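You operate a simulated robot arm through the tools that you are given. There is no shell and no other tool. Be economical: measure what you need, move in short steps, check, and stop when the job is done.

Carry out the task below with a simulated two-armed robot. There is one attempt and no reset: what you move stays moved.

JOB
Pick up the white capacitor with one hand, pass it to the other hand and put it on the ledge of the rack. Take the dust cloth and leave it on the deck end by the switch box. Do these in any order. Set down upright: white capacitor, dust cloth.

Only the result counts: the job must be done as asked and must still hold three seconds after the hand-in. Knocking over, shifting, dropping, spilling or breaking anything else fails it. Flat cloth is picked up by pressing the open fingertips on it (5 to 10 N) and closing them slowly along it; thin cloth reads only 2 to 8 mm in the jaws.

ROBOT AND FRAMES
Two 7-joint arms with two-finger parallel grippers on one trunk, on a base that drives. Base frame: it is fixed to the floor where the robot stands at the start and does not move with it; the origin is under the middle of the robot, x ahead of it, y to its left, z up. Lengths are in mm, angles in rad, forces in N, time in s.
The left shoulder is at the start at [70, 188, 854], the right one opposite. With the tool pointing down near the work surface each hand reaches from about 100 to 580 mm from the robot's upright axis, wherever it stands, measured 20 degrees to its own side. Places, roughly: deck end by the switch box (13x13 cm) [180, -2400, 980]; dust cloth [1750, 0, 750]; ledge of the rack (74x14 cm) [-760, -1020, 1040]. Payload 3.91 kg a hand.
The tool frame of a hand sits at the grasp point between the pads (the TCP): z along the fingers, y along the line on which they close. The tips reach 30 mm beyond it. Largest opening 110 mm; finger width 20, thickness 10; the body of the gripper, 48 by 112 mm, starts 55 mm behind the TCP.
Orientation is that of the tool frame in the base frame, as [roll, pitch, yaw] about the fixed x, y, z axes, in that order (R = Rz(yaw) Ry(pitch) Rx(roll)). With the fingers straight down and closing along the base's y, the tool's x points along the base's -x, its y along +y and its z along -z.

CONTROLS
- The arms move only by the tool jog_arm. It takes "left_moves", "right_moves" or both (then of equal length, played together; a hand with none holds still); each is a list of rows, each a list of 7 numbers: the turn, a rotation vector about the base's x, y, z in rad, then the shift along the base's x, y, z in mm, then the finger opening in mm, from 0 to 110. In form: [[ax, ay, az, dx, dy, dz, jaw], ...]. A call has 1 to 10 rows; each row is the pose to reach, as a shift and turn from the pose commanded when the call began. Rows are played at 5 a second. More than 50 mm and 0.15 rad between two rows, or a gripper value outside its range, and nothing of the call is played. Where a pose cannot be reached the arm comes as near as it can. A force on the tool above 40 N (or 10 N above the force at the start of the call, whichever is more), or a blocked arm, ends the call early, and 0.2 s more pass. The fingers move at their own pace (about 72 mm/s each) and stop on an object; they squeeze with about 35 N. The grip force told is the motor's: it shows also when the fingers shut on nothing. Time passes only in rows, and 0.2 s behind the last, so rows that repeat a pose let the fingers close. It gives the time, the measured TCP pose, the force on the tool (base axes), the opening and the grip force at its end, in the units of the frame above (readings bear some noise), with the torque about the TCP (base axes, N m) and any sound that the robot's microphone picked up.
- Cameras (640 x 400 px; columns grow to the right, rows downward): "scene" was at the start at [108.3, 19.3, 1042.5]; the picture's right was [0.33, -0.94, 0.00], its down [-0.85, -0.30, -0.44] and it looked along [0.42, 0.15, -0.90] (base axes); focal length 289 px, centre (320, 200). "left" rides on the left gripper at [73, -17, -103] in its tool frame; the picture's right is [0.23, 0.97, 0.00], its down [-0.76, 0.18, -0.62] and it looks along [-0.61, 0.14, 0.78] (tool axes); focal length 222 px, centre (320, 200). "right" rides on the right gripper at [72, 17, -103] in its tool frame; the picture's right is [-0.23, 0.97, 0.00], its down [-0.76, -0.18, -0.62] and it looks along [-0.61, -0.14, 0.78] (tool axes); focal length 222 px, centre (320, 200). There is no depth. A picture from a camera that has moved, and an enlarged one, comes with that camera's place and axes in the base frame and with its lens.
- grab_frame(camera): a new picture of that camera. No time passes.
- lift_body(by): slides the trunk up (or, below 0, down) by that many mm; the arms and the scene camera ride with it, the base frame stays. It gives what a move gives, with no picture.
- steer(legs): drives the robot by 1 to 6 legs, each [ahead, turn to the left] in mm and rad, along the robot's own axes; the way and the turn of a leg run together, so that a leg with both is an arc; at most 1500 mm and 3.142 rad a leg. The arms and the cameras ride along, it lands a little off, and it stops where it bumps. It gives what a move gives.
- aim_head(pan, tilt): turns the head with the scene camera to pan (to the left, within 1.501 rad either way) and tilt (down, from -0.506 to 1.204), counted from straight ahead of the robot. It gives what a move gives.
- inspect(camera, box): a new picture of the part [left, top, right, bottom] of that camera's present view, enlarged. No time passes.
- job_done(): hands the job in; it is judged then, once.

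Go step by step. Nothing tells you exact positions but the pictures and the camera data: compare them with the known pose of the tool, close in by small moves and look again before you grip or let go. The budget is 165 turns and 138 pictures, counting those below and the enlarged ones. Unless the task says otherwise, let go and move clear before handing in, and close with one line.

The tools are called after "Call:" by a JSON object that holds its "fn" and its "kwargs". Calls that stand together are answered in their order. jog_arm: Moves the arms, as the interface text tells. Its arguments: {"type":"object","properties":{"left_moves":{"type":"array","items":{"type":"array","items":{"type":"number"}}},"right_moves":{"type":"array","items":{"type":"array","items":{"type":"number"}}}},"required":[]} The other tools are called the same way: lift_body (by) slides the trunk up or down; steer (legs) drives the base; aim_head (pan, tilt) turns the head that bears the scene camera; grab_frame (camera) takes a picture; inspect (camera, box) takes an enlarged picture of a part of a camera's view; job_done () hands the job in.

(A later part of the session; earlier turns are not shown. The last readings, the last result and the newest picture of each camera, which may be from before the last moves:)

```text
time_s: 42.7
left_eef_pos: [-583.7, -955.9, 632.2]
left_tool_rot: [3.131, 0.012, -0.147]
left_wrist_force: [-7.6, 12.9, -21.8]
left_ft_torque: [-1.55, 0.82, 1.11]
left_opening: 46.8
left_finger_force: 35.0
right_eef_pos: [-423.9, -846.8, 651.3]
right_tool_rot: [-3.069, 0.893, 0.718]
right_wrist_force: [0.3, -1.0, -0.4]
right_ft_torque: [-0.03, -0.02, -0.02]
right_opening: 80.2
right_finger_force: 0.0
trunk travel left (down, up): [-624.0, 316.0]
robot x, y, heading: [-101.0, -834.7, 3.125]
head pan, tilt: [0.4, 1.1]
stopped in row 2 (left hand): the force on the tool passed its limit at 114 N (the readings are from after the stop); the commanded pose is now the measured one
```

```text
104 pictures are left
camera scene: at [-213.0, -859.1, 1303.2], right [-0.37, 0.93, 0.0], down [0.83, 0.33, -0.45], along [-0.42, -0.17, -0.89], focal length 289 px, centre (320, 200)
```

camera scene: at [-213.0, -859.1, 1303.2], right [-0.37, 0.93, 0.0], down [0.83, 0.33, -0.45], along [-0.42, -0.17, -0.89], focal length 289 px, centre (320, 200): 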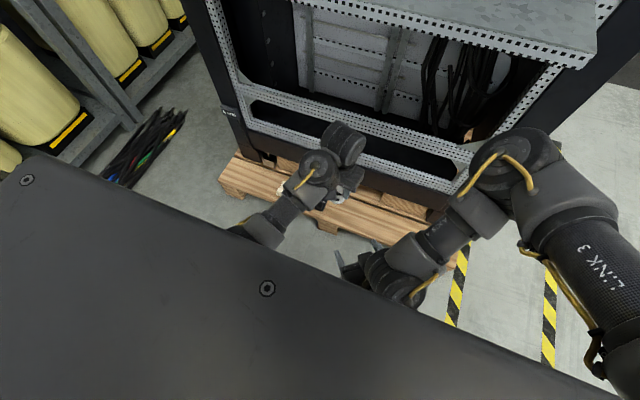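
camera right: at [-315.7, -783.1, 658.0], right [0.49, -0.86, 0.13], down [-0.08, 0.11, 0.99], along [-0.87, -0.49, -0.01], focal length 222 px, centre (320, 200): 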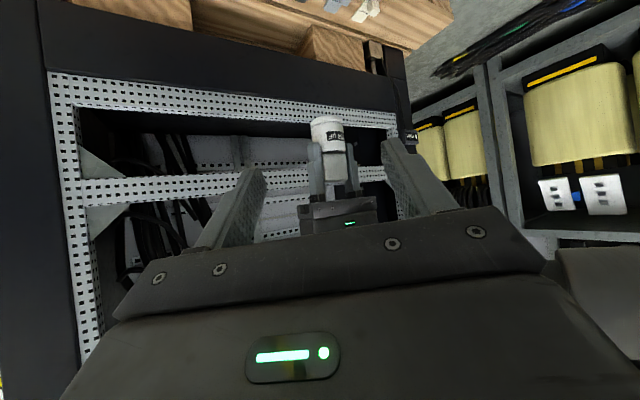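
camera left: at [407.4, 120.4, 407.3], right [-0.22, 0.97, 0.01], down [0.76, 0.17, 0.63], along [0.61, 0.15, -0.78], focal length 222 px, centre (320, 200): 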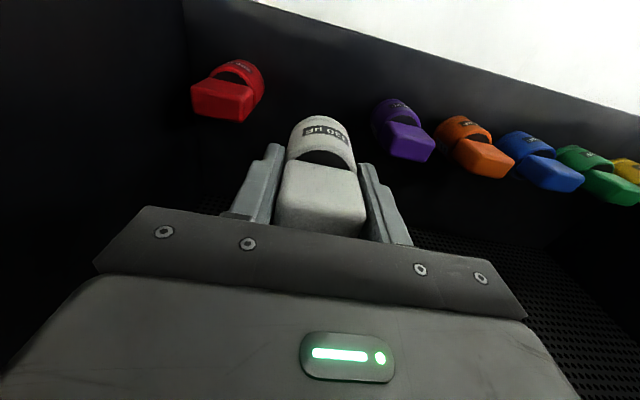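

The left forearm meets the torso when raised; the hand-over should happen lower and further forward. I ease the left down, then back the robot off 150 mm for room.

Call:
{"fn": "jog_arm", "kwargs": {"left_moves": [[0, 0, 0, -5, 0, -20, 20], [0, 0, 0, -10, 0, -45, 20], [0, 0, 0, -10, 0, -45, 20]]}}

Call:
{"fn": "steer", "kwargs": {"legs": [[-150, 0]]}}

Call:
{"fn": "jog_arm", "kwargs": {"right_moves": [[0, 0, 0, -45, 10, -10, 80], [0, 0, 0, -90, 20, -20, 80], [0, 0, 0, -110, 30, -40, 80], [0, 0, 0, -110, 30, -40, 80]]}}

```text
time_s: 43.5
left_eef_pos: [-593.3, -957.7, 588.2]
left_tool_rot: [3.131, 0.012, -0.151]
left_wrist_force: [-0.7, -0.2, -1.3]
left_ft_torque: [0.03, 0.01, 0.0]
left_opening: 46.9
left_finger_force: 34.8
right_eef_pos: [-423.5, -847.0, 650.3]
right_tool_rot: [-3.069, 0.892, 0.716]
right_wrist_force: [0.9, -0.2, -0.3]
right_ft_torque: [0.02, -0.02, -0.03]
right_opening: 80.2
right_finger_force: 0.0
trunk travel left (down, up): [-624.0, 316.0]
robot x, y, heading: [-104.1, -835.0, 3.124]
head pan, tilt: [0.4, 1.1]
```

```text
time_s: 44.8
left_eef_pos: [-441.1, -959.1, 588.6]
left_tool_rot: [3.131, 0.013, -0.15]
left_wrist_force: [-0.8, 0.0, -0.8]
left_ft_torque: [0.03, 0.0, -0.01]
left_opening: 46.6
left_finger_force: 35.6
right_eef_pos: [-273.0, -848.6, 651.6]
right_tool_rot: [-3.066, 0.892, 0.718]
right_wrist_force: [0.6, 0.6, 0.6]
right_ft_torque: [0.01, 0.02, 0.0]
right_opening: 80.1
right_finger_force: 0.1
trunk travel left (down, up): [-624.0, 316.0]
robot x, y, heading: [47.8, -836.9, 3.123]
head pan, tilt: [0.4, 1.1]
```

```text
time_s: 45.8
left_eef_pos: [-442.6, -959.2, 590.0]
left_tool_rot: [3.132, 0.014, -0.149]
left_wrist_force: [0.8, -0.1, -1.4]
left_ft_torque: [0.03, -0.01, 0.0]
left_opening: 46.8
left_finger_force: 34.4
right_eef_pos: [-346.1, -878.9, 633.1]
right_tool_rot: [-3.119, 0.823, 0.673]
right_wrist_force: [0.0, 0.4, 0.5]
right_ft_torque: [0.0, 0.02, -0.02]
right_opening: 80.1
right_finger_force: 0.1
right hand out of reach, approached as far as the arm can: row 1, 2, 3
trunk travel left (down, up): [-624.0, 316.0]
robot x, y, heading: [45.8, -835.8, 3.122]
head pan, tilt: [0.4, 1.1]
```

I bring the left hand to f≈540, l≈60 with the remaining yaw.

Call:
{"fn": "jog_arm", "kwargs": {"left_moves": [[0, 0, -0.12, -10, 12, 0, 20], [0, 0, -0.24, -20, 24, 0, 20], [0, 0, -0.36, -30, 36, 0, 20], [0, 0, -0.48, -40, 48, 0, 20], [0, 0, -0.6, -50, 60, 0, 20], [0, 0, -0.6, -50, 60, 0, 20]]}}

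Call:
{"fn": "grab_frame", "kwargs": {"camera": "right"}}

Call:
{"fn": "grab_frame", "kwargs": {"camera": "scene"}}

```text
time_s: 47.2
left_eef_pos: [-493.2, -897.9, 589.6]
left_tool_rot: [3.133, 0.012, -0.751]
left_wrist_force: [0.0, -0.3, -1.3]
left_ft_torque: [0.01, 0.0, -0.04]
left_opening: 46.9
left_finger_force: 34.8
right_eef_pos: [-347.4, -876.7, 631.4]
right_tool_rot: [-3.121, 0.825, 0.67]
right_wrist_force: [0.2, 0.1, 0.3]
right_ft_torque: [-0.03, -0.01, 0.0]
right_opening: 80.0
right_finger_force: 0.2
trunk travel left (down, up): [-624.0, 316.0]
robot x, y, heading: [46.6, -839.4, 3.127]
head pan, tilt: [0.4, 1.1]
```

```text
103 pictures are left
camera right: at [-239.1, -814.0, 648.1], right [0.47, -0.87, 0.15], down [-0.15, 0.09, 0.98], along [-0.87, -0.49, -0.08], focal length 222 px, centre (320, 200)
```

right: 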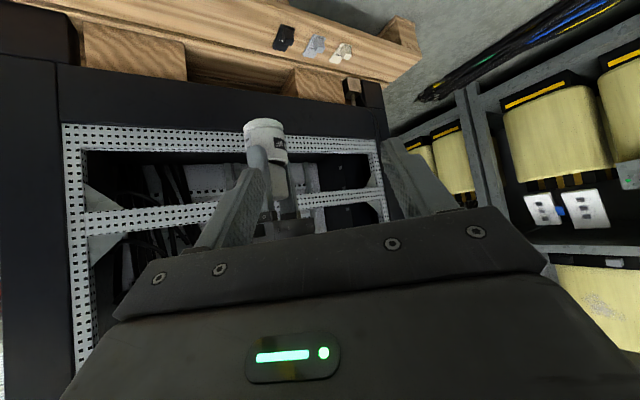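

```text
102 pictures are left
camera scene: at [-62.2, -862.2, 1303.2], right [-0.37, 0.93, 0.0], down [0.83, 0.33, -0.45], along [-0.42, -0.17, -0.89], focal length 289 px, centre (320, 200)
```

scene: 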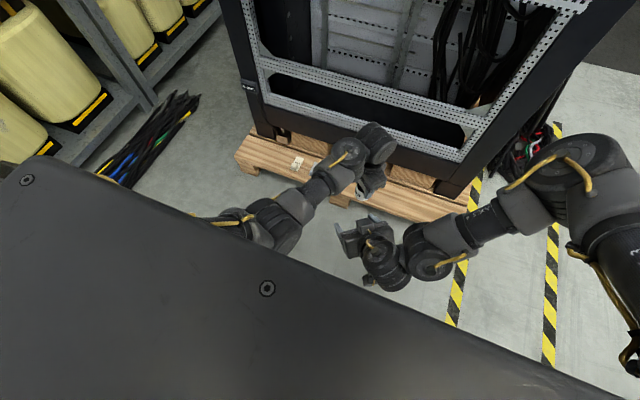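

Left is in place. I move the right hand to a stand-off 90 mm short of the cylinder, lower, with more tilt.

Call:
{"fn": "jog_arm", "kwargs": {"right_moves": [[0, 0, 0, -15, 20, -10, 80], [0, 0, 0, -40, 35, -30, 80], [0, 0, 0, -65, 43, -55, 80], [0, 0, 0, -82, 43, -80, 80], [-0.09, 0.11, 0, -82, 43, -85, 80], [-0.18, 0.22, 0, -82, 43, -88, 80], [-0.18, 0.22, 0, -82, 43, -88, 80]]}}

Call:
{"fn": "grab_frame", "kwargs": {"camera": "right"}}

```text
time_s: 48.8
left_eef_pos: [-493.5, -898.3, 589.2]
left_tool_rot: [3.13, 0.012, -0.751]
left_wrist_force: [-0.1, -0.2, -1.0]
left_ft_torque: [0.01, 0.01, -0.04]
left_opening: 46.9
left_finger_force: 35.0
right_eef_pos: [-466.7, -776.1, 522.9]
right_tool_rot: [-3.045, 1.18, 0.737]
right_wrist_force: [0.1, -0.3, 0.4]
right_ft_torque: [0.0, 0.01, 0.02]
right_opening: 79.9
right_finger_force: 0.0
trunk travel left (down, up): [-624.0, 316.0]
robot x, y, heading: [47.9, -841.3, 3.124]
head pan, tilt: [0.4, 1.1]
```

```text
101 pictures are left
camera right: at [-359.8, -713.7, 493.9], right [0.52, -0.84, 0.17], down [0.14, 0.29, 0.95], along [-0.84, -0.47, 0.27], focal length 222 px, centre (320, 200)
```

right: 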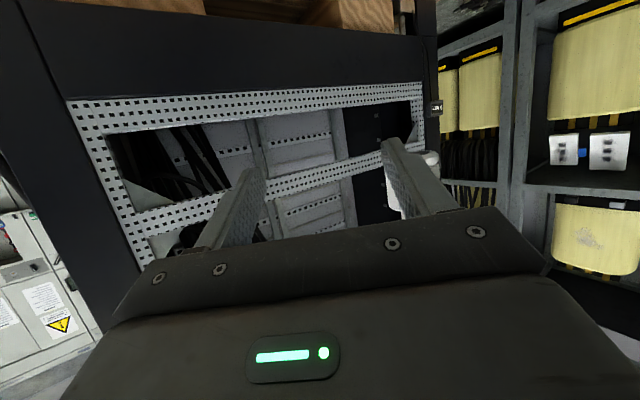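

Reachable now. I align on the approach line (stand-off ~95 mm) at cylinder height and look.

Call:
{"fn": "jog_arm", "kwargs": {"right_moves": [[0, 0, 0, 15, -20, 5, 80], [0, 0, 0, 30, -40, 10, 80], [0, 0, 0, 47, -69, 18, 80], [0, 0, 0, 47, -69, 18, 80]]}}

Call:
{"fn": "grab_frame", "kwargs": {"camera": "right"}}

```text
time_s: 49.8
left_eef_pos: [-493.4, -898.0, 589.2]
left_tool_rot: [3.13, 0.01, -0.75]
left_wrist_force: [-0.2, 0.0, -1.3]
left_ft_torque: [-0.05, -0.02, 0.03]
left_opening: 46.7
left_finger_force: 35.1
right_eef_pos: [-417.4, -844.6, 539.3]
right_tool_rot: [-3.047, 1.177, 0.736]
right_wrist_force: [-0.2, 0.1, -1.0]
right_ft_torque: [-0.01, 0.0, 0.01]
right_opening: 80.2
right_finger_force: 0.1
trunk travel left (down, up): [-624.0, 316.0]
robot x, y, heading: [44.7, -838.7, 3.121]
head pan, tilt: [0.4, 1.1]
```

```text
100 pictures are left
camera right: at [-310.3, -783.0, 511.0], right [0.52, -0.84, 0.17], down [0.14, 0.29, 0.95], along [-0.84, -0.47, 0.27], focal length 222 px, centre (320, 200)
```

right: 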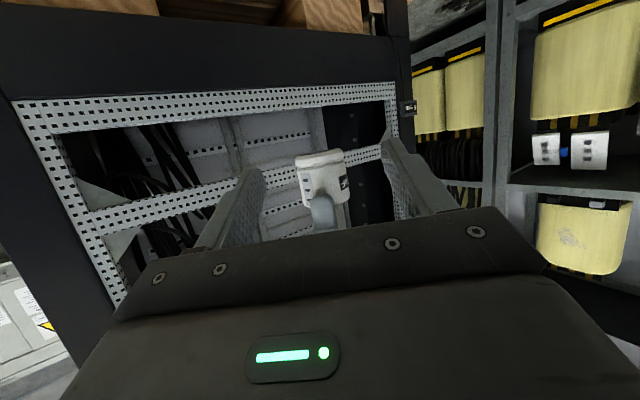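

The cylinder is centred between the right fingers. I advance onto it and look before closing.

Call:
{"fn": "jog_arm", "kwargs": {"right_moves": [[0, 0, 0, -20, -14, 0, 80], [0, 0, 0, -40, -28, 0, 80], [0, 0, 0, -56, -39, 0, 80], [0, 0, 0, -71, -50, 0, 80], [0, 0, 0, -71, -50, 0, 80]]}}

Call:
{"fn": "grab_frame", "kwargs": {"camera": "right"}}

Call:
{"fn": "grab_frame", "kwargs": {"camera": "left"}}

```text
time_s: 51.0
left_eef_pos: [-493.6, -896.7, 589.5]
left_tool_rot: [3.131, 0.012, -0.752]
left_wrist_force: [0.2, 0.6, -2.3]
left_ft_torque: [0.01, 0.02, 0.0]
left_opening: 46.8
left_finger_force: 35.2
right_eef_pos: [-488.4, -895.6, 541.4]
right_tool_rot: [-3.047, 1.176, 0.735]
right_wrist_force: [-0.3, 0.4, -1.2]
right_ft_torque: [0.0, -0.01, -0.02]
right_opening: 80.4
right_finger_force: 0.1
trunk travel left (down, up): [-624.0, 316.0]
robot x, y, heading: [48.4, -839.0, 3.123]
head pan, tilt: [0.4, 1.1]
```

```text
99 pictures are left
camera right: at [-382.6, -833.0, 513.4], right [0.52, -0.84, 0.17], down [0.14, 0.29, 0.95], along [-0.84, -0.47, 0.27], focal length 222 px, centre (320, 200)
```

right: 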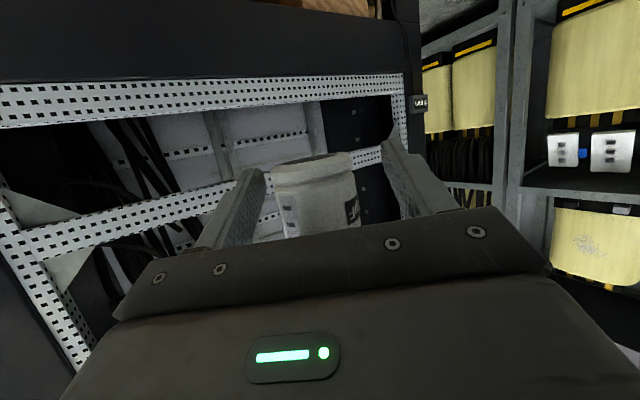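

```text
98 pictures are left
camera left: at [-426.7, -936.6, 691.9], right [-0.5, -0.87, 0.01], down [-0.67, 0.39, 0.63], along [-0.55, 0.31, -0.77], focal length 222 px, centre (320, 200)
```

left: 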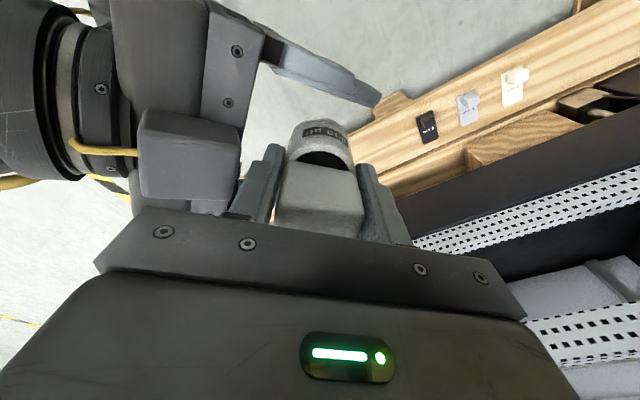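

Good alignment and clearances. I close the right jaw slowly while the left still holds.

Call:
{"fn": "jog_arm", "kwargs": {"right_moves": [[0, 0, 0, 0, 0, 0, 60], [0, 0, 0, 0, 0, 0, 50], [0, 0, 0, 0, 0, 0, 40], [0, 0, 0, 0, 0, 0, 25], [0, 0, 0, 0, 0, 0, 25]]}}

Call:
{"fn": "grab_frame", "kwargs": {"camera": "right"}}

```text
time_s: 52.2
left_eef_pos: [-493.0, -899.2, 587.9]
left_tool_rot: [3.134, 0.01, -0.751]
left_wrist_force: [14.6, -12.1, 6.1]
left_ft_torque: [-0.06, -0.42, 0.05]
left_opening: 46.9
left_finger_force: 34.9
right_eef_pos: [-491.2, -892.2, 541.6]
right_tool_rot: [-3.04, 1.174, 0.734]
right_wrist_force: [-15.7, 12.2, -5.2]
right_ft_torque: [-0.48, -0.34, -0.14]
right_opening: 47.1
right_finger_force: 35.3
trunk travel left (down, up): [-624.0, 316.0]
robot x, y, heading: [44.5, -838.2, 3.127]
head pan, tilt: [0.4, 1.1]
```

```text
97 pictures are left
camera right: at [-383.5, -831.5, 513.2], right [0.52, -0.84, 0.17], down [0.14, 0.28, 0.95], along [-0.84, -0.47, 0.27], focal length 222 px, centre (320, 200)
```

right: 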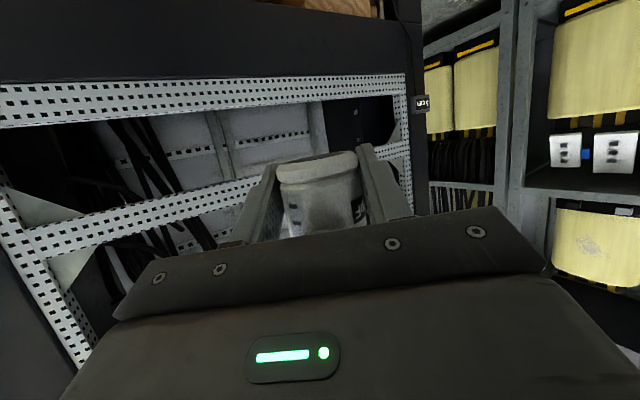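

Both hands hold it, with a slight sideways strain; I relax it by 3 mm, then open the left.

Call:
{"fn": "jog_arm", "kwargs": {"right_moves": [[0, 0, 0, -3, 3, 0, 25], [0, 0, 0, -3, 3, 0, 25], [0, 0, 0, -3, 3, 0, 25], [0, 0, 0, -3, 3, 0, 25], [0, 0, 0, -3, 3, 0, 25]], "left_moves": [[0, 0, 0, 0, 0, 0, 20], [0, 0, 0, 0, 0, 0, 45], [0, 0, 0, 0, 0, 0, 55], [0, 0, 0, 0, 0, 0, 65], [0, 0, 0, 0, 0, 0, 65]]}}

Call:
{"fn": "grab_frame", "kwargs": {"camera": "left"}}

```text
time_s: 53.4
left_eef_pos: [-494.4, -897.7, 590.0]
left_tool_rot: [3.129, 0.015, -0.749]
left_wrist_force: [-23.7, -1.9, 2.3]
left_ft_torque: [0.11, -0.4, 0.48]
left_opening: 55.9
left_finger_force: 0.1
right_eef_pos: [-489.9, -894.0, 540.1]
right_tool_rot: [-3.048, 1.172, 0.736]
right_wrist_force: [24.2, 2.8, -2.0]
right_ft_torque: [-0.26, 1.63, -0.35]
right_opening: 47.0
right_finger_force: 34.9
trunk travel left (down, up): [-624.0, 316.0]
robot x, y, heading: [48.0, -839.7, 3.123]
head pan, tilt: [0.4, 1.1]
```

```text
96 pictures are left
camera left: at [-427.9, -936.6, 693.0], right [-0.5, -0.87, 0.01], down [-0.67, 0.39, 0.64], along [-0.56, 0.31, -0.77], focal length 222 px, centre (320, 200)
```

left: 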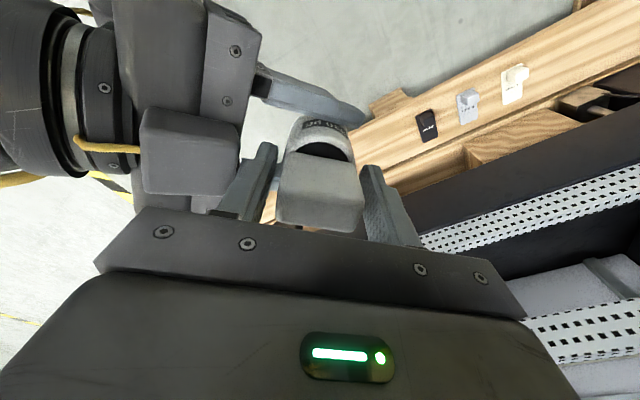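

The right hand holds alone, and the near left finger touches the right palm. I narrow the left a touch, ease away and slide the left hand straight up.

Call:
{"fn": "jog_arm", "kwargs": {"left_moves": [[0, 0, 0, -1, -1, 0, 53], [0, 0, 0, -1, -1, 0, 53], [0, 0, 0, -1, -1, 8, 53], [0, 0, 0, -1, -1, 20, 53], [0, 0, 0, -1, -1, 32, 53]]}}

Call:
{"fn": "grab_frame", "kwargs": {"camera": "left"}}

```text
time_s: 54.6
left_eef_pos: [-493.7, -899.3, 621.6]
left_tool_rot: [3.134, 0.012, -0.752]
left_wrist_force: [0.0, -0.7, -0.5]
left_ft_torque: [-0.01, 0.01, -0.01]
left_opening: 52.8
left_finger_force: 0.0
right_eef_pos: [-492.0, -893.4, 541.5]
right_tool_rot: [-3.043, 1.177, 0.736]
right_wrist_force: [-0.7, 0.2, 0.2]
right_ft_torque: [0.01, -0.05, 0.0]
right_opening: 46.7
right_finger_force: 34.6
trunk travel left (down, up): [-624.0, 316.0]
robot x, y, heading: [47.2, -840.2, 3.128]
head pan, tilt: [0.4, 1.1]
```

```text
95 pictures are left
camera left: at [-426.8, -937.9, 724.1], right [-0.5, -0.87, 0.01], down [-0.67, 0.39, 0.63], along [-0.55, 0.31, -0.77], focal length 222 px, centre (320, 200)
```

left: 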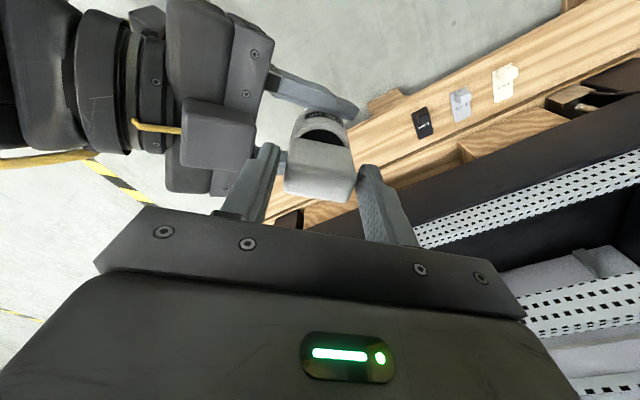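

Clean slide with no force. I continue upward, then away to the left.

Call:
{"fn": "jog_arm", "kwargs": {"left_moves": [[0, 0, 0, 0, 0, 15, 53], [0, 0, 0, 0, 0, 30, 60], [0, 0, 0, 0, 0, 42, 70], [0, 0, 0, 0, -30, 45, 70], [0, 0, 0, 5, -75, 45, 70], [0, 0, 0, 10, -120, 40, 70], [0, 0, 0, 10, -120, 40, 70]]}}

Call:
{"fn": "grab_frame", "kwargs": {"camera": "left"}}

Call:
{"fn": "grab_frame", "kwargs": {"camera": "right"}}

```text
time_s: 55.3
left_eef_pos: [-494.4, -899.3, 648.0]
left_tool_rot: [3.128, 0.023, -0.749]
left_wrist_force: [-8.8, 5.6, -19.6]
left_ft_torque: [-0.03, 0.28, 0.05]
left_opening: 70.2
left_finger_force: 0.3
right_eef_pos: [-490.9, -893.2, 541.3]
right_tool_rot: [-3.044, 1.174, 0.736]
right_wrist_force: [0.3, -0.5, 0.2]
right_ft_torque: [0.02, 0.01, -0.02]
right_opening: 46.7
right_finger_force: 34.8
trunk travel left (down, up): [-624.0, 316.0]
robot x, y, heading: [48.4, -834.7, 3.126]
head pan, tilt: [0.4, 1.1]
stopped in row 3 (left hand): the force on the tool passed its limit at 72 N (the readings are from after the stop); the commanded pose is now the measured one
```

```text
94 pictures are left
camera left: at [-426.8, -937.7, 750.2], right [-0.5, -0.87, 0.01], down [-0.66, 0.38, 0.64], along [-0.56, 0.31, -0.77], focal length 222 px, centre (320, 200)
```

left: 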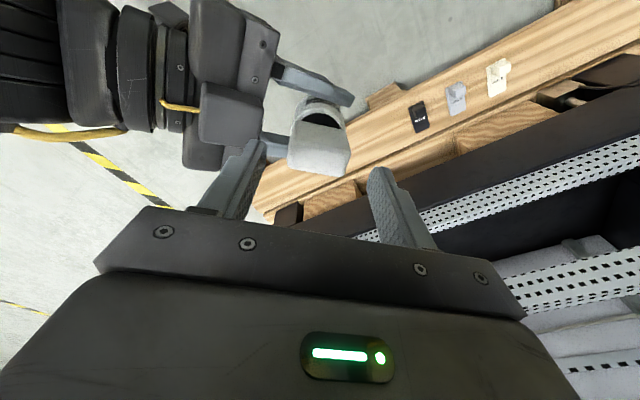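

```text
93 pictures are left
camera right: at [-385.5, -830.4, 512.3], right [0.52, -0.84, 0.17], down [0.14, 0.28, 0.95], along [-0.84, -0.47, 0.27], focal length 222 px, centre (320, 200)
```

right: 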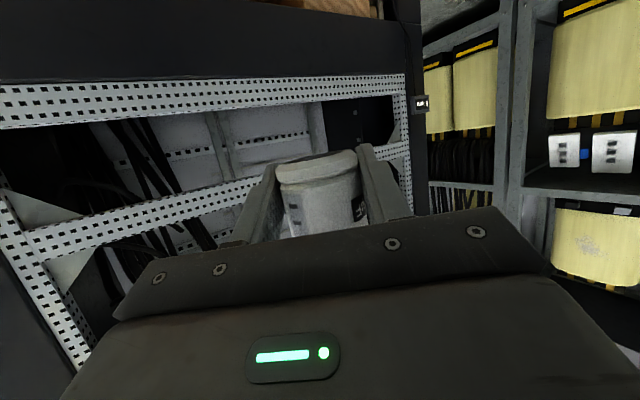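

I slide the left hand out sideways-back along its open direction, off the handle.

Call:
{"fn": "jog_arm", "kwargs": {"left_moves": [[0, 0, 0, 10, -10, -3, 70], [0, 0, 0, 25, -25, -3, 70], [0, 0, 0, 40, -55, -5, 70], [0, 0, 0, 45, -95, -15, 70], [0, 0, 0, 45, -135, -30, 70], [0, 0, 0, 45, -135, -30, 70]]}}

Call:
{"fn": "grab_frame", "kwargs": {"camera": "scene"}}

```text
time_s: 55.6
left_eef_pos: [-491.2, -901.0, 648.1]
left_tool_rot: [3.128, 0.027, -0.745]
left_wrist_force: [-7.9, 5.5, -17.2]
left_ft_torque: [0.01, 0.23, 0.06]
left_opening: 69.9
left_finger_force: 0.0
right_eef_pos: [-492.2, -892.6, 540.3]
right_tool_rot: [-3.044, 1.175, 0.737]
right_wrist_force: [0.0, -1.1, -0.2]
right_ft_torque: [0.03, -0.01, 0.01]
right_opening: 46.7
right_finger_force: 35.5
trunk travel left (down, up): [-624.0, 316.0]
robot x, y, heading: [47.2, -840.2, 3.122]
head pan, tilt: [0.4, 1.1]
stopped in row 1 (left hand): the force on the tool passed its limit at 55 N (the readings are from after the stop); the commanded pose is now the measured one
```

```text
92 pictures are left
camera scene: at [-62.2, -862.1, 1303.2], right [-0.37, 0.93, 0.0], down [0.83, 0.33, -0.45], along [-0.42, -0.17, -0.89], focal length 289 px, centre (320, 200)
```

scene: 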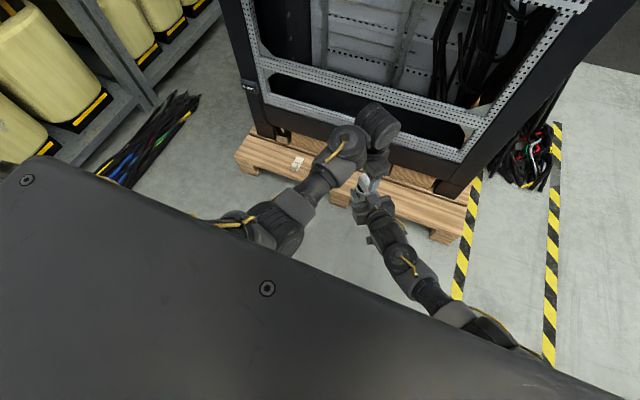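

The left elbow blocks; instead I lower the right hand away from beneath the left, then move it right.

Call:
{"fn": "jog_arm", "kwargs": {"right_moves": [[0, 0, 0, 0, 0, -15, 25], [0, 0, 0, 0, 0, -35, 25], [0, 0, 0, 0, 20, -50, 25], [0, 0, 0, 0, 60, -50, 25], [0, 0, 0, 0, 100, -50, 25], [0, 0, 0, 0, 100, -50, 25]]}}

Call:
{"fn": "grab_frame", "kwargs": {"camera": "left"}}

```text
time_s: 57.0
left_eef_pos: [-492.0, -902.1, 647.7]
left_tool_rot: [3.129, 0.026, -0.743]
left_wrist_force: [-12.7, 9.3, -32.8]
left_ft_torque: [0.02, 0.93, 0.25]
left_opening: 69.9
left_finger_force: 0.1
right_eef_pos: [-491.5, -791.0, 489.6]
right_tool_rot: [-3.046, 1.177, 0.737]
right_wrist_force: [-0.3, -0.5, -0.2]
right_ft_torque: [0.02, -0.02, 0.0]
right_opening: 46.7
right_finger_force: 35.2
trunk travel left (down, up): [-624.0, 316.0]
robot x, y, heading: [50.4, -839.3, 3.122]
head pan, tilt: [0.4, 1.1]
```

```text
91 pictures are left
camera left: at [-423.8, -940.9, 749.2], right [-0.49, -0.87, 0.01], down [-0.66, 0.38, 0.65], along [-0.56, 0.31, -0.76], focal length 222 px, centre (320, 200)
```

left: 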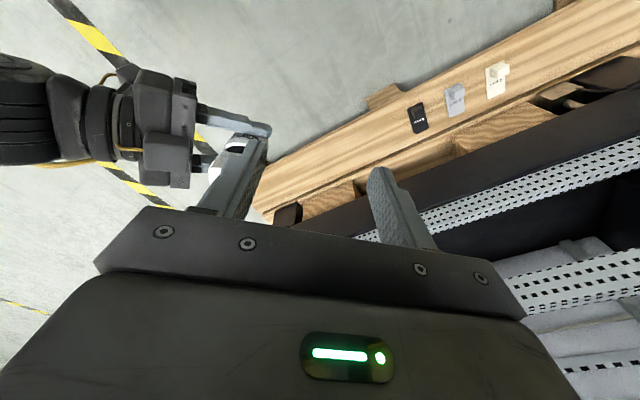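

Right hand holds the part clear. I now retract the left hand low and to the left.

Call:
{"fn": "jog_arm", "kwargs": {"left_moves": [[0, 0, 0, 0, -10, -30, 70], [0, 0, 0, 0, -30, -65, 70], [0, 0, 0.12, 15, -55, -95, 70], [0, 0, 0.25, 40, -80, -128, 70], [0, 0, 0.38, 70, -105, -135, 70], [0, 0, 0.5, 100, -125, -140, 70], [0, 0, 0.62, 130, -137, -140, 70], [0, 0, 0.74, 160, -137, -140, 70], [0, 0, 0.74, 160, -137, -140, 70]]}}

Call:
{"fn": "inspect", "kwargs": {"camera": "right", "box": [200, 100, 440, 250]}}

```text
time_s: 59.0
left_eef_pos: [-333.6, -1038.1, 512.7]
left_tool_rot: [3.13, 0.026, -0.005]
left_wrist_force: [-0.1, 0.5, -0.1]
left_ft_torque: [0.0, 0.0, 0.01]
left_opening: 70.2
left_finger_force: 0.0
right_eef_pos: [-492.1, -790.4, 489.4]
right_tool_rot: [-3.046, 1.175, 0.735]
right_wrist_force: [0.5, -0.3, 0.1]
right_ft_torque: [-0.01, -0.05, -0.01]
right_opening: 46.7
right_finger_force: 35.3
trunk travel left (down, up): [-624.0, 316.0]
robot x, y, heading: [52.2, -840.1, 3.124]
head pan, tilt: [0.4, 1.1]
```

```text
2.67 times, centred on (320, 175) of right
camera zoom: at [-384.5, -729.0, 461.8], right [0.52, -0.84, 0.17], down [0.14, 0.28, 0.95], along [-0.84, -0.47, 0.26], focal length 592 px, centre (320, 267)
```

zoom: 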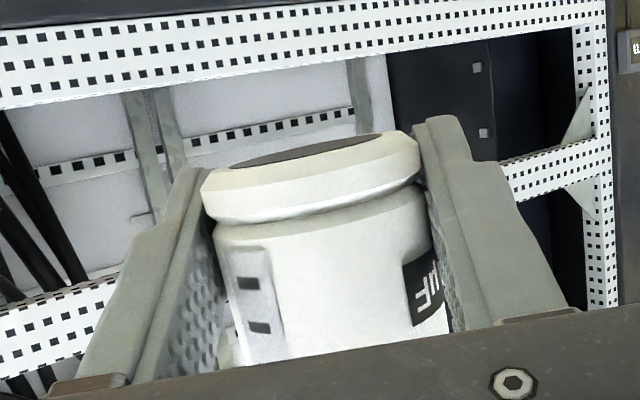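

The part sits square in the right grip, bottom ≈18 mm below the right TCP. I raise the trunk fully and the right arm to ledge height.

Call:
{"fn": "lift_body", "kwargs": {"by": 310}}

Call:
{"fn": "jog_arm", "kwargs": {"right_moves": [[0, 0, 0, 0, 0, 35, 25], [0, 0, 0, 0, 0, 70, 25], [0, 0, 0, 0, 0, 105, 25], [0, 0, 0, 0, 0, 140, 25], [0, 0, 0, 0, 0, 175, 25], [0, 0, 0, 0, 0, 210, 25], [0, 0, 0, 0, 0, 245, 25], [0, 0, 0, 0, 0, 280, 25], [0, 0, 0, 0, 0, 300, 25], [0, 0, 0, 0, 0, 300, 25]]}}

Call:
{"fn": "aim_head", "kwargs": {"pan": 0, "tilt": 0.9}}

Call:
{"fn": "grab_frame", "kwargs": {"camera": "scene"}}

Call:
{"fn": "grab_frame", "kwargs": {"camera": "right"}}

```text
time_s: 62.1
left_eef_pos: [-332.0, -1038.7, 823.6]
left_tool_rot: [3.13, 0.026, -0.006]
left_wrist_force: [0.7, -0.3, -0.1]
left_ft_torque: [0.0, -0.03, 0.03]
left_opening: 69.9
left_finger_force: 0.0
right_eef_pos: [-492.1, -789.5, 800.3]
right_tool_rot: [-3.045, 1.174, 0.735]
right_wrist_force: [0.1, 0.6, -2.2]
right_ft_torque: [0.02, 0.02, -0.02]
right_opening: 46.4
right_finger_force: 34.9
trunk travel left (down, up): [-934.0, 6.0]
robot x, y, heading: [45.9, -835.3, 3.12]
head pan, tilt: [0.4, 1.1]
```

```text
time_s: 64.3
left_eef_pos: [-333.4, -1037.6, 823.4]
left_tool_rot: [3.13, 0.026, -0.005]
left_wrist_force: [0.6, 0.5, 0.6]
left_ft_torque: [-0.02, -0.01, 0.0]
left_opening: 70.1
left_finger_force: 0.2
right_eef_pos: [-493.0, -792.3, 1103.9]
right_tool_rot: [-3.042, 1.176, 0.738]
right_wrist_force: [-0.5, 0.2, -1.2]
right_ft_torque: [-0.01, -0.01, -0.02]
right_opening: 46.5
right_finger_force: 34.8
trunk travel left (down, up): [-934.0, 6.0]
robot x, y, heading: [49.3, -837.2, 3.125]
head pan, tilt: [0.4, 1.1]
```

```text
time_s: 65.1
left_eef_pos: [-332.8, -1038.3, 823.1]
left_tool_rot: [3.13, 0.025, -0.007]
left_wrist_force: [0.0, -0.2, 0.1]
left_ft_torque: [0.01, -0.03, 0.01]
left_opening: 70.0
left_finger_force: 0.0
right_eef_pos: [-493.5, -794.5, 1103.4]
right_tool_rot: [-3.043, 1.175, 0.737]
right_wrist_force: [-0.1, -0.6, -1.0]
right_ft_torque: [0.02, -0.02, -0.02]
right_opening: 46.9
right_finger_force: 34.7
trunk travel left (down, up): [-934.0, 6.0]
robot x, y, heading: [46.1, -842.4, 3.131]
head pan, tilt: [0.0, 0.901]
```

```text
89 pictures are left
camera scene: at [-79.3, -837.1, 1627.0], right [0.02, 1.0, 0.0], down [0.78, -0.01, -0.62], along [-0.62, 0.01, -0.78], focal length 289 px, centre (320, 200)
```

scene: 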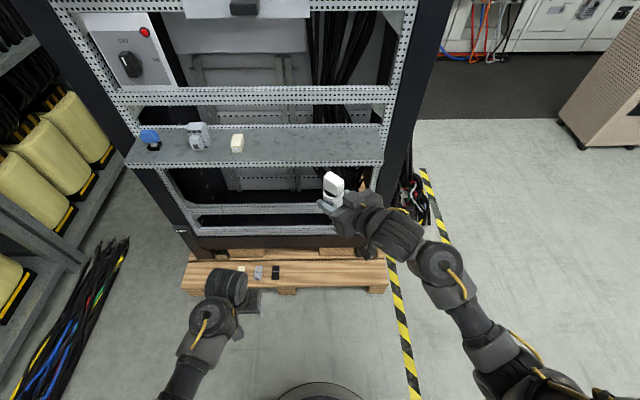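

```text
88 pictures are left
camera right: at [-385.7, -731.6, 1074.4], right [0.52, -0.84, 0.17], down [0.14, 0.28, 0.95], along [-0.84, -0.47, 0.27], focal length 222 px, centre (320, 200)
```

right: 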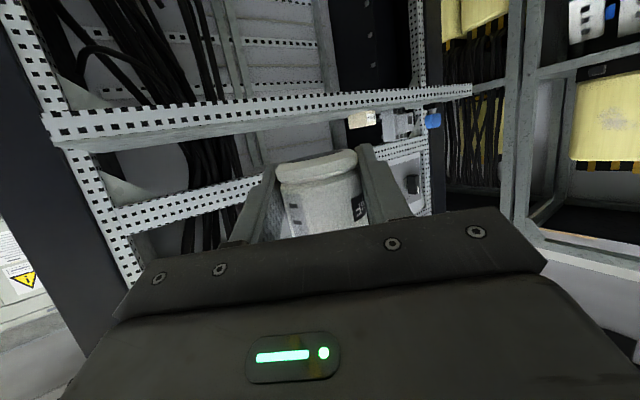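

Clear view: ledge free at y≈-790. I drive ahead 255 mm so the part is over it.

Call:
{"fn": "steer", "kwargs": {"legs": [[255, 0]]}}

Call:
{"fn": "grab_frame", "kwargs": {"camera": "scene"}}

Call:
{"fn": "grab_frame", "kwargs": {"camera": "right"}}

```text
time_s: 67.0
left_eef_pos: [-585.1, -1035.7, 822.4]
left_tool_rot: [3.128, 0.027, 0.001]
left_wrist_force: [-0.8, 0.0, 0.0]
left_ft_torque: [-0.02, 0.02, 0.01]
left_opening: 69.9
left_finger_force: 0.0
right_eef_pos: [-745.1, -791.5, 1103.2]
right_tool_rot: [-3.044, 1.179, 0.743]
right_wrist_force: [0.5, 0.9, -1.8]
right_ft_torque: [0.01, 0.03, 0.01]
right_opening: 46.7
right_finger_force: 35.3
trunk travel left (down, up): [-934.0, 6.0]
robot x, y, heading: [-207.1, -834.2, 3.126]
head pan, tilt: [0.0, 0.901]
```

```text
87 pictures are left
camera scene: at [-331.2, -833.5, 1627.2], right [0.01, 1.0, 0.0], down [0.78, -0.01, -0.62], along [-0.62, 0.01, -0.78], focal length 289 px, centre (320, 200)
```

scene: 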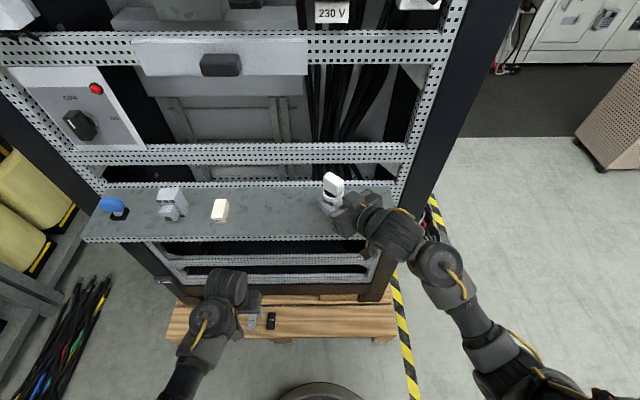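

```text
86 pictures are left
camera right: at [-638.3, -729.3, 1074.8], right [0.52, -0.83, 0.17], down [0.14, 0.28, 0.95], along [-0.84, -0.47, 0.27], focal length 222 px, centre (320, 200)
```

right: 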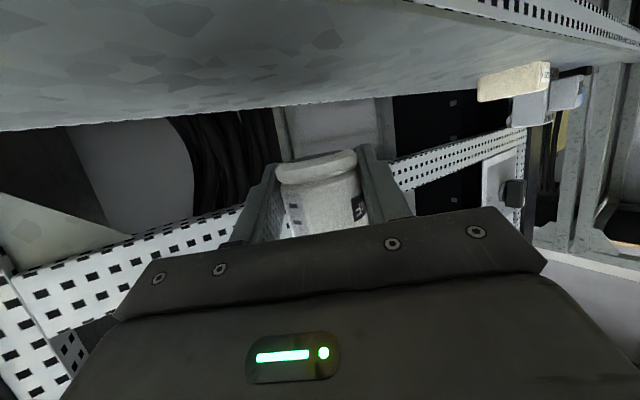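

Part is over the ledge centre (x −745; ledge −685…−835). I lower 35 mm and check.

Call:
{"fn": "jog_arm", "kwargs": {"right_moves": [[0, 0, 0, 0, 0, -12, 25], [0, 0, 0, 0, 0, -24, 25], [0, 0, 0, 0, 0, -35, 25], [0, 0, 0, 0, 0, -35, 25]]}}

Call:
{"fn": "inspect", "kwargs": {"camera": "right", "box": [160, 50, 480, 250]}}

Call:
{"fn": "inspect", "kwargs": {"camera": "scene", "box": [260, 150, 420, 250]}}

```text
time_s: 68.0
left_eef_pos: [-585.6, -1036.4, 823.9]
left_tool_rot: [3.128, 0.026, 0.0]
left_wrist_force: [0.2, 0.1, 0.4]
left_ft_torque: [0.02, -0.02, 0.0]
left_opening: 70.1
left_finger_force: 0.0
right_eef_pos: [-745.0, -791.9, 1066.5]
right_tool_rot: [-3.044, 1.176, 0.74]
right_wrist_force: [0.1, -1.2, -2.5]
right_ft_torque: [-0.01, 0.04, 0.03]
right_opening: 46.7
right_finger_force: 35.4
trunk travel left (down, up): [-934.0, 6.0]
robot x, y, heading: [-207.6, -835.7, 3.129]
head pan, tilt: [0.0, 0.901]
```

```text
2.00 times, centred on (320, 150) of right
camera zoom: at [-638.6, -729.2, 1038.4], right [0.52, -0.83, 0.17], down [0.14, 0.28, 0.95], along [-0.84, -0.47, 0.27], focal length 444 px, centre (320, 300)
```

zoom: 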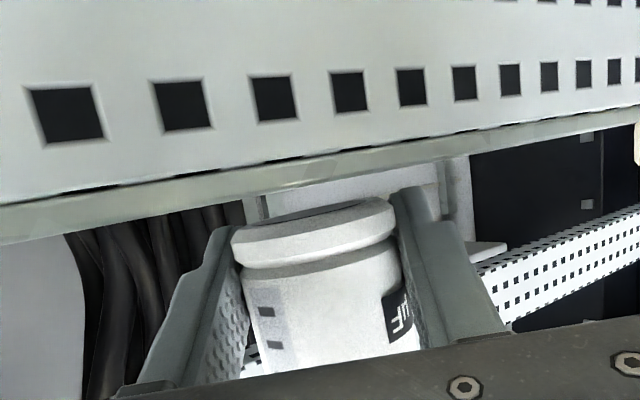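

```text
4.00 times, centred on (340, 200) of scene
camera zoom: at [-331.9, -833.5, 1627.1], right [0.01, 1.0, 0.0], down [0.78, -0.01, -0.62], along [-0.62, 0.01, -0.78], focal length 1156 px, centre (240, 200)
```

zoom: 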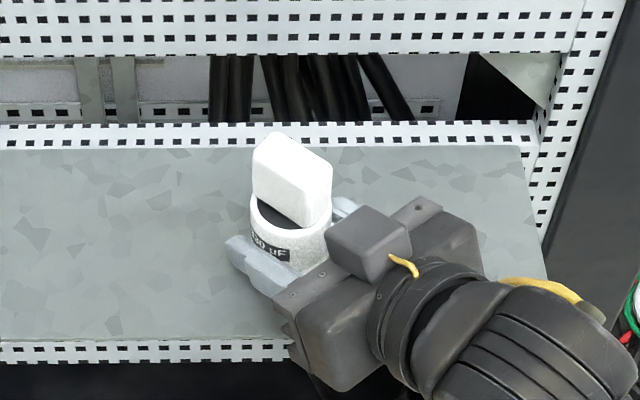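

About 8–10 mm remain. I descend in small steps, watching the vertical force.

Call:
{"fn": "jog_arm", "kwargs": {"right_moves": [[0, 0, 0, 0, 0, -3, 25], [0, 0, 0, 0, 0, -5, 25], [0, 0, 0, 0, 0, -6.5, 25], [0, 0, 0, 0, 0, -6.5, 25]]}}

Call:
{"fn": "inspect", "kwargs": {"camera": "right", "box": [160, 50, 480, 250]}}

```text
time_s: 69.0
left_eef_pos: [-584.4, -1035.8, 822.3]
left_tool_rot: [3.127, 0.025, -0.001]
left_wrist_force: [0.1, -0.4, 0.1]
left_ft_torque: [0.0, -0.02, 0.02]
left_opening: 70.0
left_finger_force: 0.0
right_eef_pos: [-745.5, -791.6, 1062.1]
right_tool_rot: [-3.043, 1.177, 0.738]
right_wrist_force: [0.1, 1.3, 3.4]
right_ft_torque: [-0.14, 0.06, 0.01]
right_opening: 46.6
right_finger_force: 35.0
trunk travel left (down, up): [-934.0, 6.0]
robot x, y, heading: [-207.1, -837.0, 3.13]
head pan, tilt: [0.0, 0.901]
```

```text
2.00 times, centred on (320, 150) of right
camera zoom: at [-639.2, -728.5, 1033.3], right [0.52, -0.83, 0.17], down [0.14, 0.29, 0.95], along [-0.84, -0.47, 0.27], focal length 444 px, centre (320, 300)
```

zoom: 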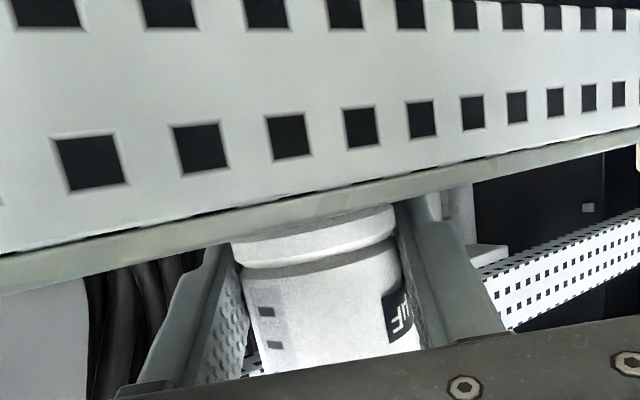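

Contact begins (force +4 N). I press 2 mm further to confirm it is seated.

Call:
{"fn": "jog_arm", "kwargs": {"right_moves": [[0, 0, 0, 0, 0, -1, 25], [0, 0, 0, 0, 0, -2, 25], [0, 0, 0, 0, 0, -2, 25]]}}

Call:
{"fn": "inspect", "kwargs": {"camera": "scene", "box": [260, 150, 420, 250]}}

```text
time_s: 69.8
left_eef_pos: [-584.4, -1034.7, 823.5]
left_tool_rot: [3.128, 0.026, -0.002]
left_wrist_force: [0.8, 0.7, 0.5]
left_ft_torque: [0.01, 0.03, 0.02]
left_opening: 70.2
left_finger_force: 0.0
right_eef_pos: [-744.8, -789.7, 1061.2]
right_tool_rot: [-3.042, 1.18, 0.74]
right_wrist_force: [-4.5, 3.9, 15.9]
right_ft_torque: [-0.52, 0.13, -0.07]
right_opening: 46.6
right_finger_force: 34.6
trunk travel left (down, up): [-934.0, 6.0]
robot x, y, heading: [-205.6, -837.2, 3.128]
head pan, tilt: [0.0, 0.901]
```

```text
4.00 times, centred on (340, 200) of scene
camera zoom: at [-331.0, -832.2, 1627.4], right [0.01, 1.0, 0.0], down [0.78, -0.01, -0.62], along [-0.62, 0.01, -0.78], focal length 1156 px, centre (240, 200)
```

zoom: 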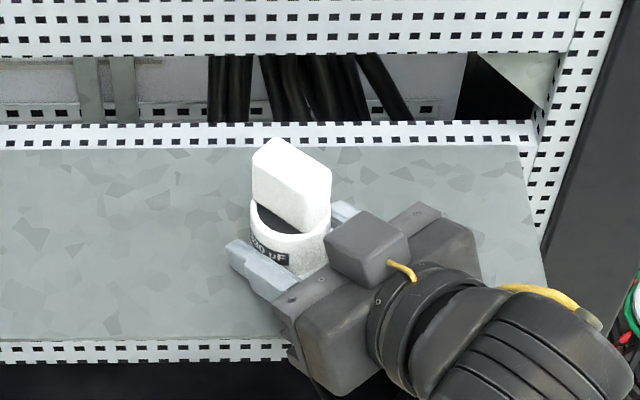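

The torque shows a fingertip touching first; the part's base is only ~1–2 mm above the ledge. I back off 1 mm and open gently.

Call:
{"fn": "jog_arm", "kwargs": {"right_moves": [[0, 0, 0, 0, 0, 1, 25], [0, 0, 0, 0, 0, 1, 44], [0, 0, 0, 0, 0, 1, 50], [0, 0, 0, 0, 0, 1, 58], [0, 0, 0, 0, 0, 1, 68], [0, 0, 0, 0, 0, 2, 78], [0, 0, 0, 0, 0, 3, 78]]}}

Call:
{"fn": "inspect", "kwargs": {"camera": "scene", "box": [260, 150, 420, 250]}}

Call:
{"fn": "inspect", "kwargs": {"camera": "right", "box": [160, 50, 480, 250]}}

```text
time_s: 71.4
left_eef_pos: [-584.5, -1034.6, 823.7]
left_tool_rot: [3.125, 0.025, -0.003]
left_wrist_force: [-0.1, 1.0, -0.4]
left_ft_torque: [0.01, -0.02, 0.05]
left_opening: 69.9
left_finger_force: 0.1
right_eef_pos: [-745.9, -788.8, 1062.0]
right_tool_rot: [-3.05, 1.179, 0.732]
right_wrist_force: [-8.9, 14.5, 20.2]
right_ft_torque: [-0.49, 0.11, -0.34]
right_opening: 69.6
right_finger_force: 0.2
trunk travel left (down, up): [-934.0, 6.0]
robot x, y, heading: [-206.9, -832.6, 3.129]
head pan, tilt: [0.0, 0.901]
```

```text
4.00 times, centred on (340, 200) of scene
camera zoom: at [-331.5, -829.8, 1627.1], right [0.01, 1.0, 0.0], down [0.78, -0.01, -0.62], along [-0.62, 0.01, -0.78], focal length 1156 px, centre (240, 200)
```

zoom: 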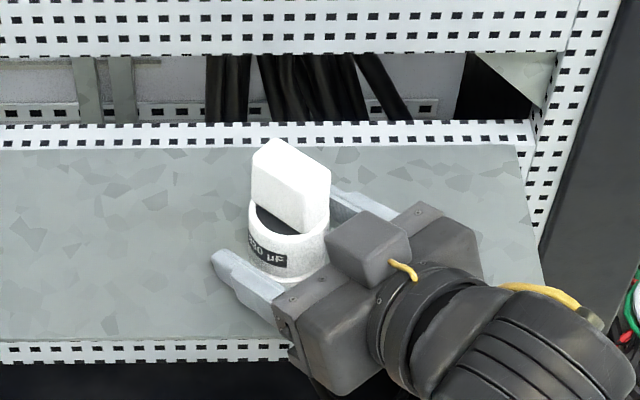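

```text
2.00 times, centred on (320, 150) of right
camera zoom: at [-638.5, -726.5, 1033.6], right [0.52, -0.83, 0.18], down [0.14, 0.29, 0.95], along [-0.84, -0.47, 0.27], focal length 444 px, centre (320, 300)
```

zoom: 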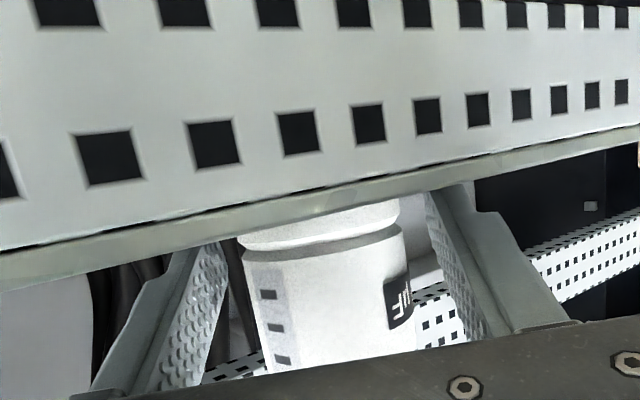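

Released and standing upright. I lift the fingers 4 mm off the ledge and withdraw straight back along the fingers.

Call:
{"fn": "jog_arm", "kwargs": {"right_moves": [[0, 0, 0, 0, 0, 3, 74], [0, 0, 0, 0, 0, 4, 78], [0, 0, 0, 14, 10, 4, 78], [0, 0, 0, 35, 25, 5, 78], [0, 0, 0, 60, 44, 8, 78], [0, 0, 0, 90, 66, 10, 78], [0, 0, 0, 120, 80, 10, 78], [0, 0, 0, 120, 80, 10, 78]]}}

Call:
{"fn": "inspect", "kwargs": {"camera": "scene", "box": [240, 130, 440, 280]}}

```text
time_s: 73.2
left_eef_pos: [-585.3, -1035.6, 822.5]
left_tool_rot: [3.129, 0.025, 0.001]
left_wrist_force: [0.7, 0.2, -0.4]
left_ft_torque: [-0.01, 0.0, -0.01]
left_opening: 69.8
left_finger_force: 0.0
right_eef_pos: [-626.6, -713.0, 1072.8]
right_tool_rot: [-3.042, 1.173, 0.74]
right_wrist_force: [-0.3, -0.1, -0.1]
right_ft_torque: [0.01, 0.0, 0.01]
right_opening: 78.1
right_finger_force: 0.1
trunk travel left (down, up): [-934.0, 6.0]
robot x, y, heading: [-206.7, -834.6, 3.133]
head pan, tilt: [0.0, 0.901]
```

```text
2.67 times, centred on (340, 205) of scene
camera zoom: at [-333.6, -834.1, 1627.0], right [0.01, 1.0, 0.0], down [0.78, -0.01, -0.62], along [-0.62, 0.01, -0.78], focal length 770 px, centre (267, 187)
```

zoom: 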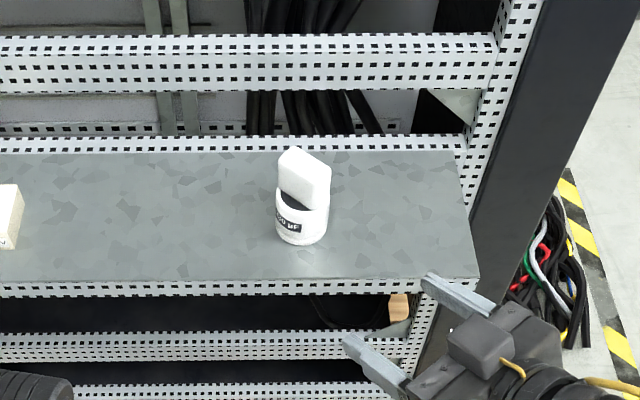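

White capacitor stands upright on the ledge. I back off 350 mm, turn to face +x and look toward the bench with the cloth.

Call:
{"fn": "steer", "kwargs": {"legs": [[-350, 0], [0, -3.13]]}}

Call:
{"fn": "lift_body", "kwargs": {"by": -250}}

Call:
{"fn": "aim_head", "kwargs": {"pan": 0.45, "tilt": 0.35}}

Call:
{"fn": "grab_frame", "kwargs": {"camera": "scene"}}

```text
time_s: 82.9
left_eef_pos: [535.4, -649.7, 823.2]
left_tool_rot: [3.129, 0.026, 3.111]
left_wrist_force: [0.2, -0.6, 0.2]
left_ft_torque: [-0.02, 0.0, 0.0]
left_opening: 70.1
left_finger_force: 0.0
right_eef_pos: [567.1, -973.7, 1072.5]
right_tool_rot: [-3.045, 1.176, -2.432]
right_wrist_force: [-0.3, -0.2, -0.6]
right_ft_torque: [-0.01, -0.02, 0.03]
right_opening: 78.0
right_finger_force: 0.0
trunk travel left (down, up): [-934.0, 6.0]
robot x, y, heading: [150.3, -843.6, -0.043]
head pan, tilt: [0.0, 0.901]
```

```text
time_s: 85.5
left_eef_pos: [535.9, -648.5, 574.0]
left_tool_rot: [3.129, 0.027, 3.111]
left_wrist_force: [-0.8, 0.0, 0.5]
left_ft_torque: [0.0, -0.01, 0.02]
left_opening: 70.1
left_finger_force: 0.1
right_eef_pos: [566.1, -974.8, 823.1]
right_tool_rot: [-3.043, 1.174, -2.431]
right_wrist_force: [-0.5, 0.0, -0.2]
right_ft_torque: [-0.01, 0.0, -0.02]
right_opening: 78.2
right_finger_force: 0.0
trunk travel left (down, up): [-684.0, 256.0]
robot x, y, heading: [151.5, -836.9, -0.047]
head pan, tilt: [0.0, 0.901]
```

```text
time_s: 86.4
left_eef_pos: [535.3, -649.1, 573.8]
left_tool_rot: [3.129, 0.028, 3.113]
left_wrist_force: [0.0, 0.0, 0.6]
left_ft_torque: [0.0, 0.01, 0.02]
left_opening: 70.3
left_finger_force: 0.0
right_eef_pos: [566.0, -973.8, 822.5]
right_tool_rot: [-3.044, 1.174, -2.431]
right_wrist_force: [0.0, 0.7, -0.6]
right_ft_torque: [-0.02, 0.02, 0.0]
right_opening: 78.0
right_finger_force: 0.0
trunk travel left (down, up): [-684.0, 256.0]
robot x, y, heading: [151.1, -841.0, -0.042]
head pan, tilt: [0.45, 0.351]
```

```text
78 pictures are left
camera scene: at [285.7, -805.8, 1424.6], right [0.4, -0.92, 0.0], down [-0.32, -0.14, -0.94], along [0.86, 0.37, -0.34], focal length 289 px, centre (320, 200)
```

scene: 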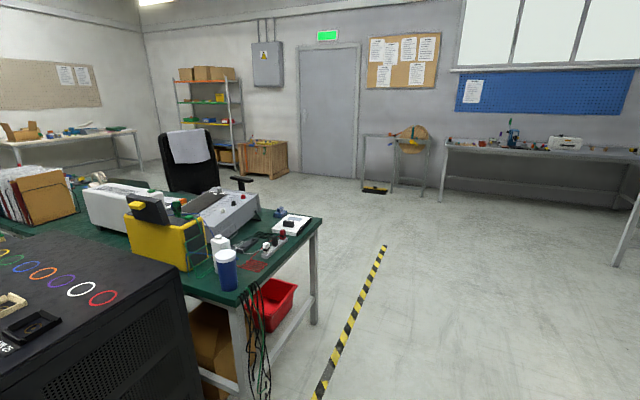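

I zoom in on the bench around the expected cloth place.

Call:
{"fn": "inspect", "kwargs": {"camera": "scene", "box": [180, 160, 340, 290]}}

```text
3.08 times, centred on (260, 225) of scene
camera zoom: at [285.7, -805.8, 1424.6], right [0.4, -0.92, 0.0], down [-0.32, -0.14, -0.94], along [0.86, 0.37, -0.34], focal length 889 px, centre (505, 123)
```

zoom: 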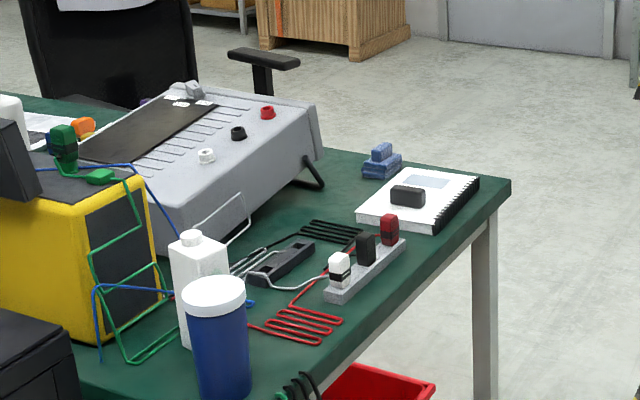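

The blue folded item beside the notebook near the bench's far right corner looks like the cloth; I will approach from the bench's far (+x) side. First I bring the right hand back to pointing down, keeping the elbow out.

Call:
{"fn": "jog_arm", "kwargs": {"right_moves": [[0, 0, -0.14, 0, 0, 0, 78], [0, 0, -0.28, 0, 0, 0, 78], [0, 0, -0.42, 0, 0, 0, 78], [0, 0, -0.56, 0, 0, 0, 78], [0, 0, -0.7, 0, 0, 0, 78], [0, 0, -0.7, 0, 0, 0, 78]]}}

Call:
{"fn": "jog_arm", "kwargs": {"right_moves": [[0, 0.14, 0, 0, 0, 0, 78], [0, 0.28, 0, 0, 0, 0, 78], [0, 0.42, 0, 0, 0, 0, 78], [0, 0.56, 0, 0, 0, 0, 78], [0, 0.7, 0, 0, 0, 0, 78], [0, 0.84, 0, 0, 0, 0, 78], [0, 0.98, 0, 0, 0, 0, 78], [0, 1.12, 0, 0, 0, 0, 78], [0, 1.17, 0, 0, 0, 0, 78], [0, 1.17, 0, 0, 0, 0, 78]]}}

```text
time_s: 87.7
left_eef_pos: [535.1, -647.9, 573.3]
left_tool_rot: [3.127, 0.028, 3.11]
left_wrist_force: [0.3, -0.1, 0.5]
left_ft_torque: [-0.02, 0.0, -0.01]
left_opening: 70.2
left_finger_force: 0.0
right_eef_pos: [561.6, -1016.6, 804.4]
right_tool_rot: [-2.559, 1.124, -2.58]
right_wrist_force: [0.3, 1.3, -0.1]
right_ft_torque: [0.0, -0.01, -0.01]
right_opening: 78.0
right_finger_force: 0.2
trunk travel left (down, up): [-684.0, 256.0]
robot x, y, heading: [153.0, -841.0, -0.044]
head pan, tilt: [0.45, 0.351]
stopped in row 6 (right hand): the arm was blocked; the commanded pose is now the measured one
```

```text
time_s: 88.3
left_eef_pos: [535.5, -649.1, 574.0]
left_tool_rot: [3.129, 0.026, 3.112]
left_wrist_force: [0.2, -0.3, -0.1]
left_ft_torque: [0.01, -0.01, -0.01]
left_opening: 69.9
left_finger_force: 0.1
right_eef_pos: [549.1, -1067.7, 783.9]
right_tool_rot: [-2.528, 0.776, -2.506]
right_wrist_force: [-0.8, 0.4, 0.3]
right_ft_torque: [0.0, -0.04, -0.01]
right_opening: 78.0
right_finger_force: 0.1
trunk travel left (down, up): [-684.0, 256.0]
robot x, y, heading: [152.7, -838.7, -0.043]
head pan, tilt: [0.45, 0.351]
stopped in row 3 (right hand): the arm was blocked; the commanded pose is now the measured one
```

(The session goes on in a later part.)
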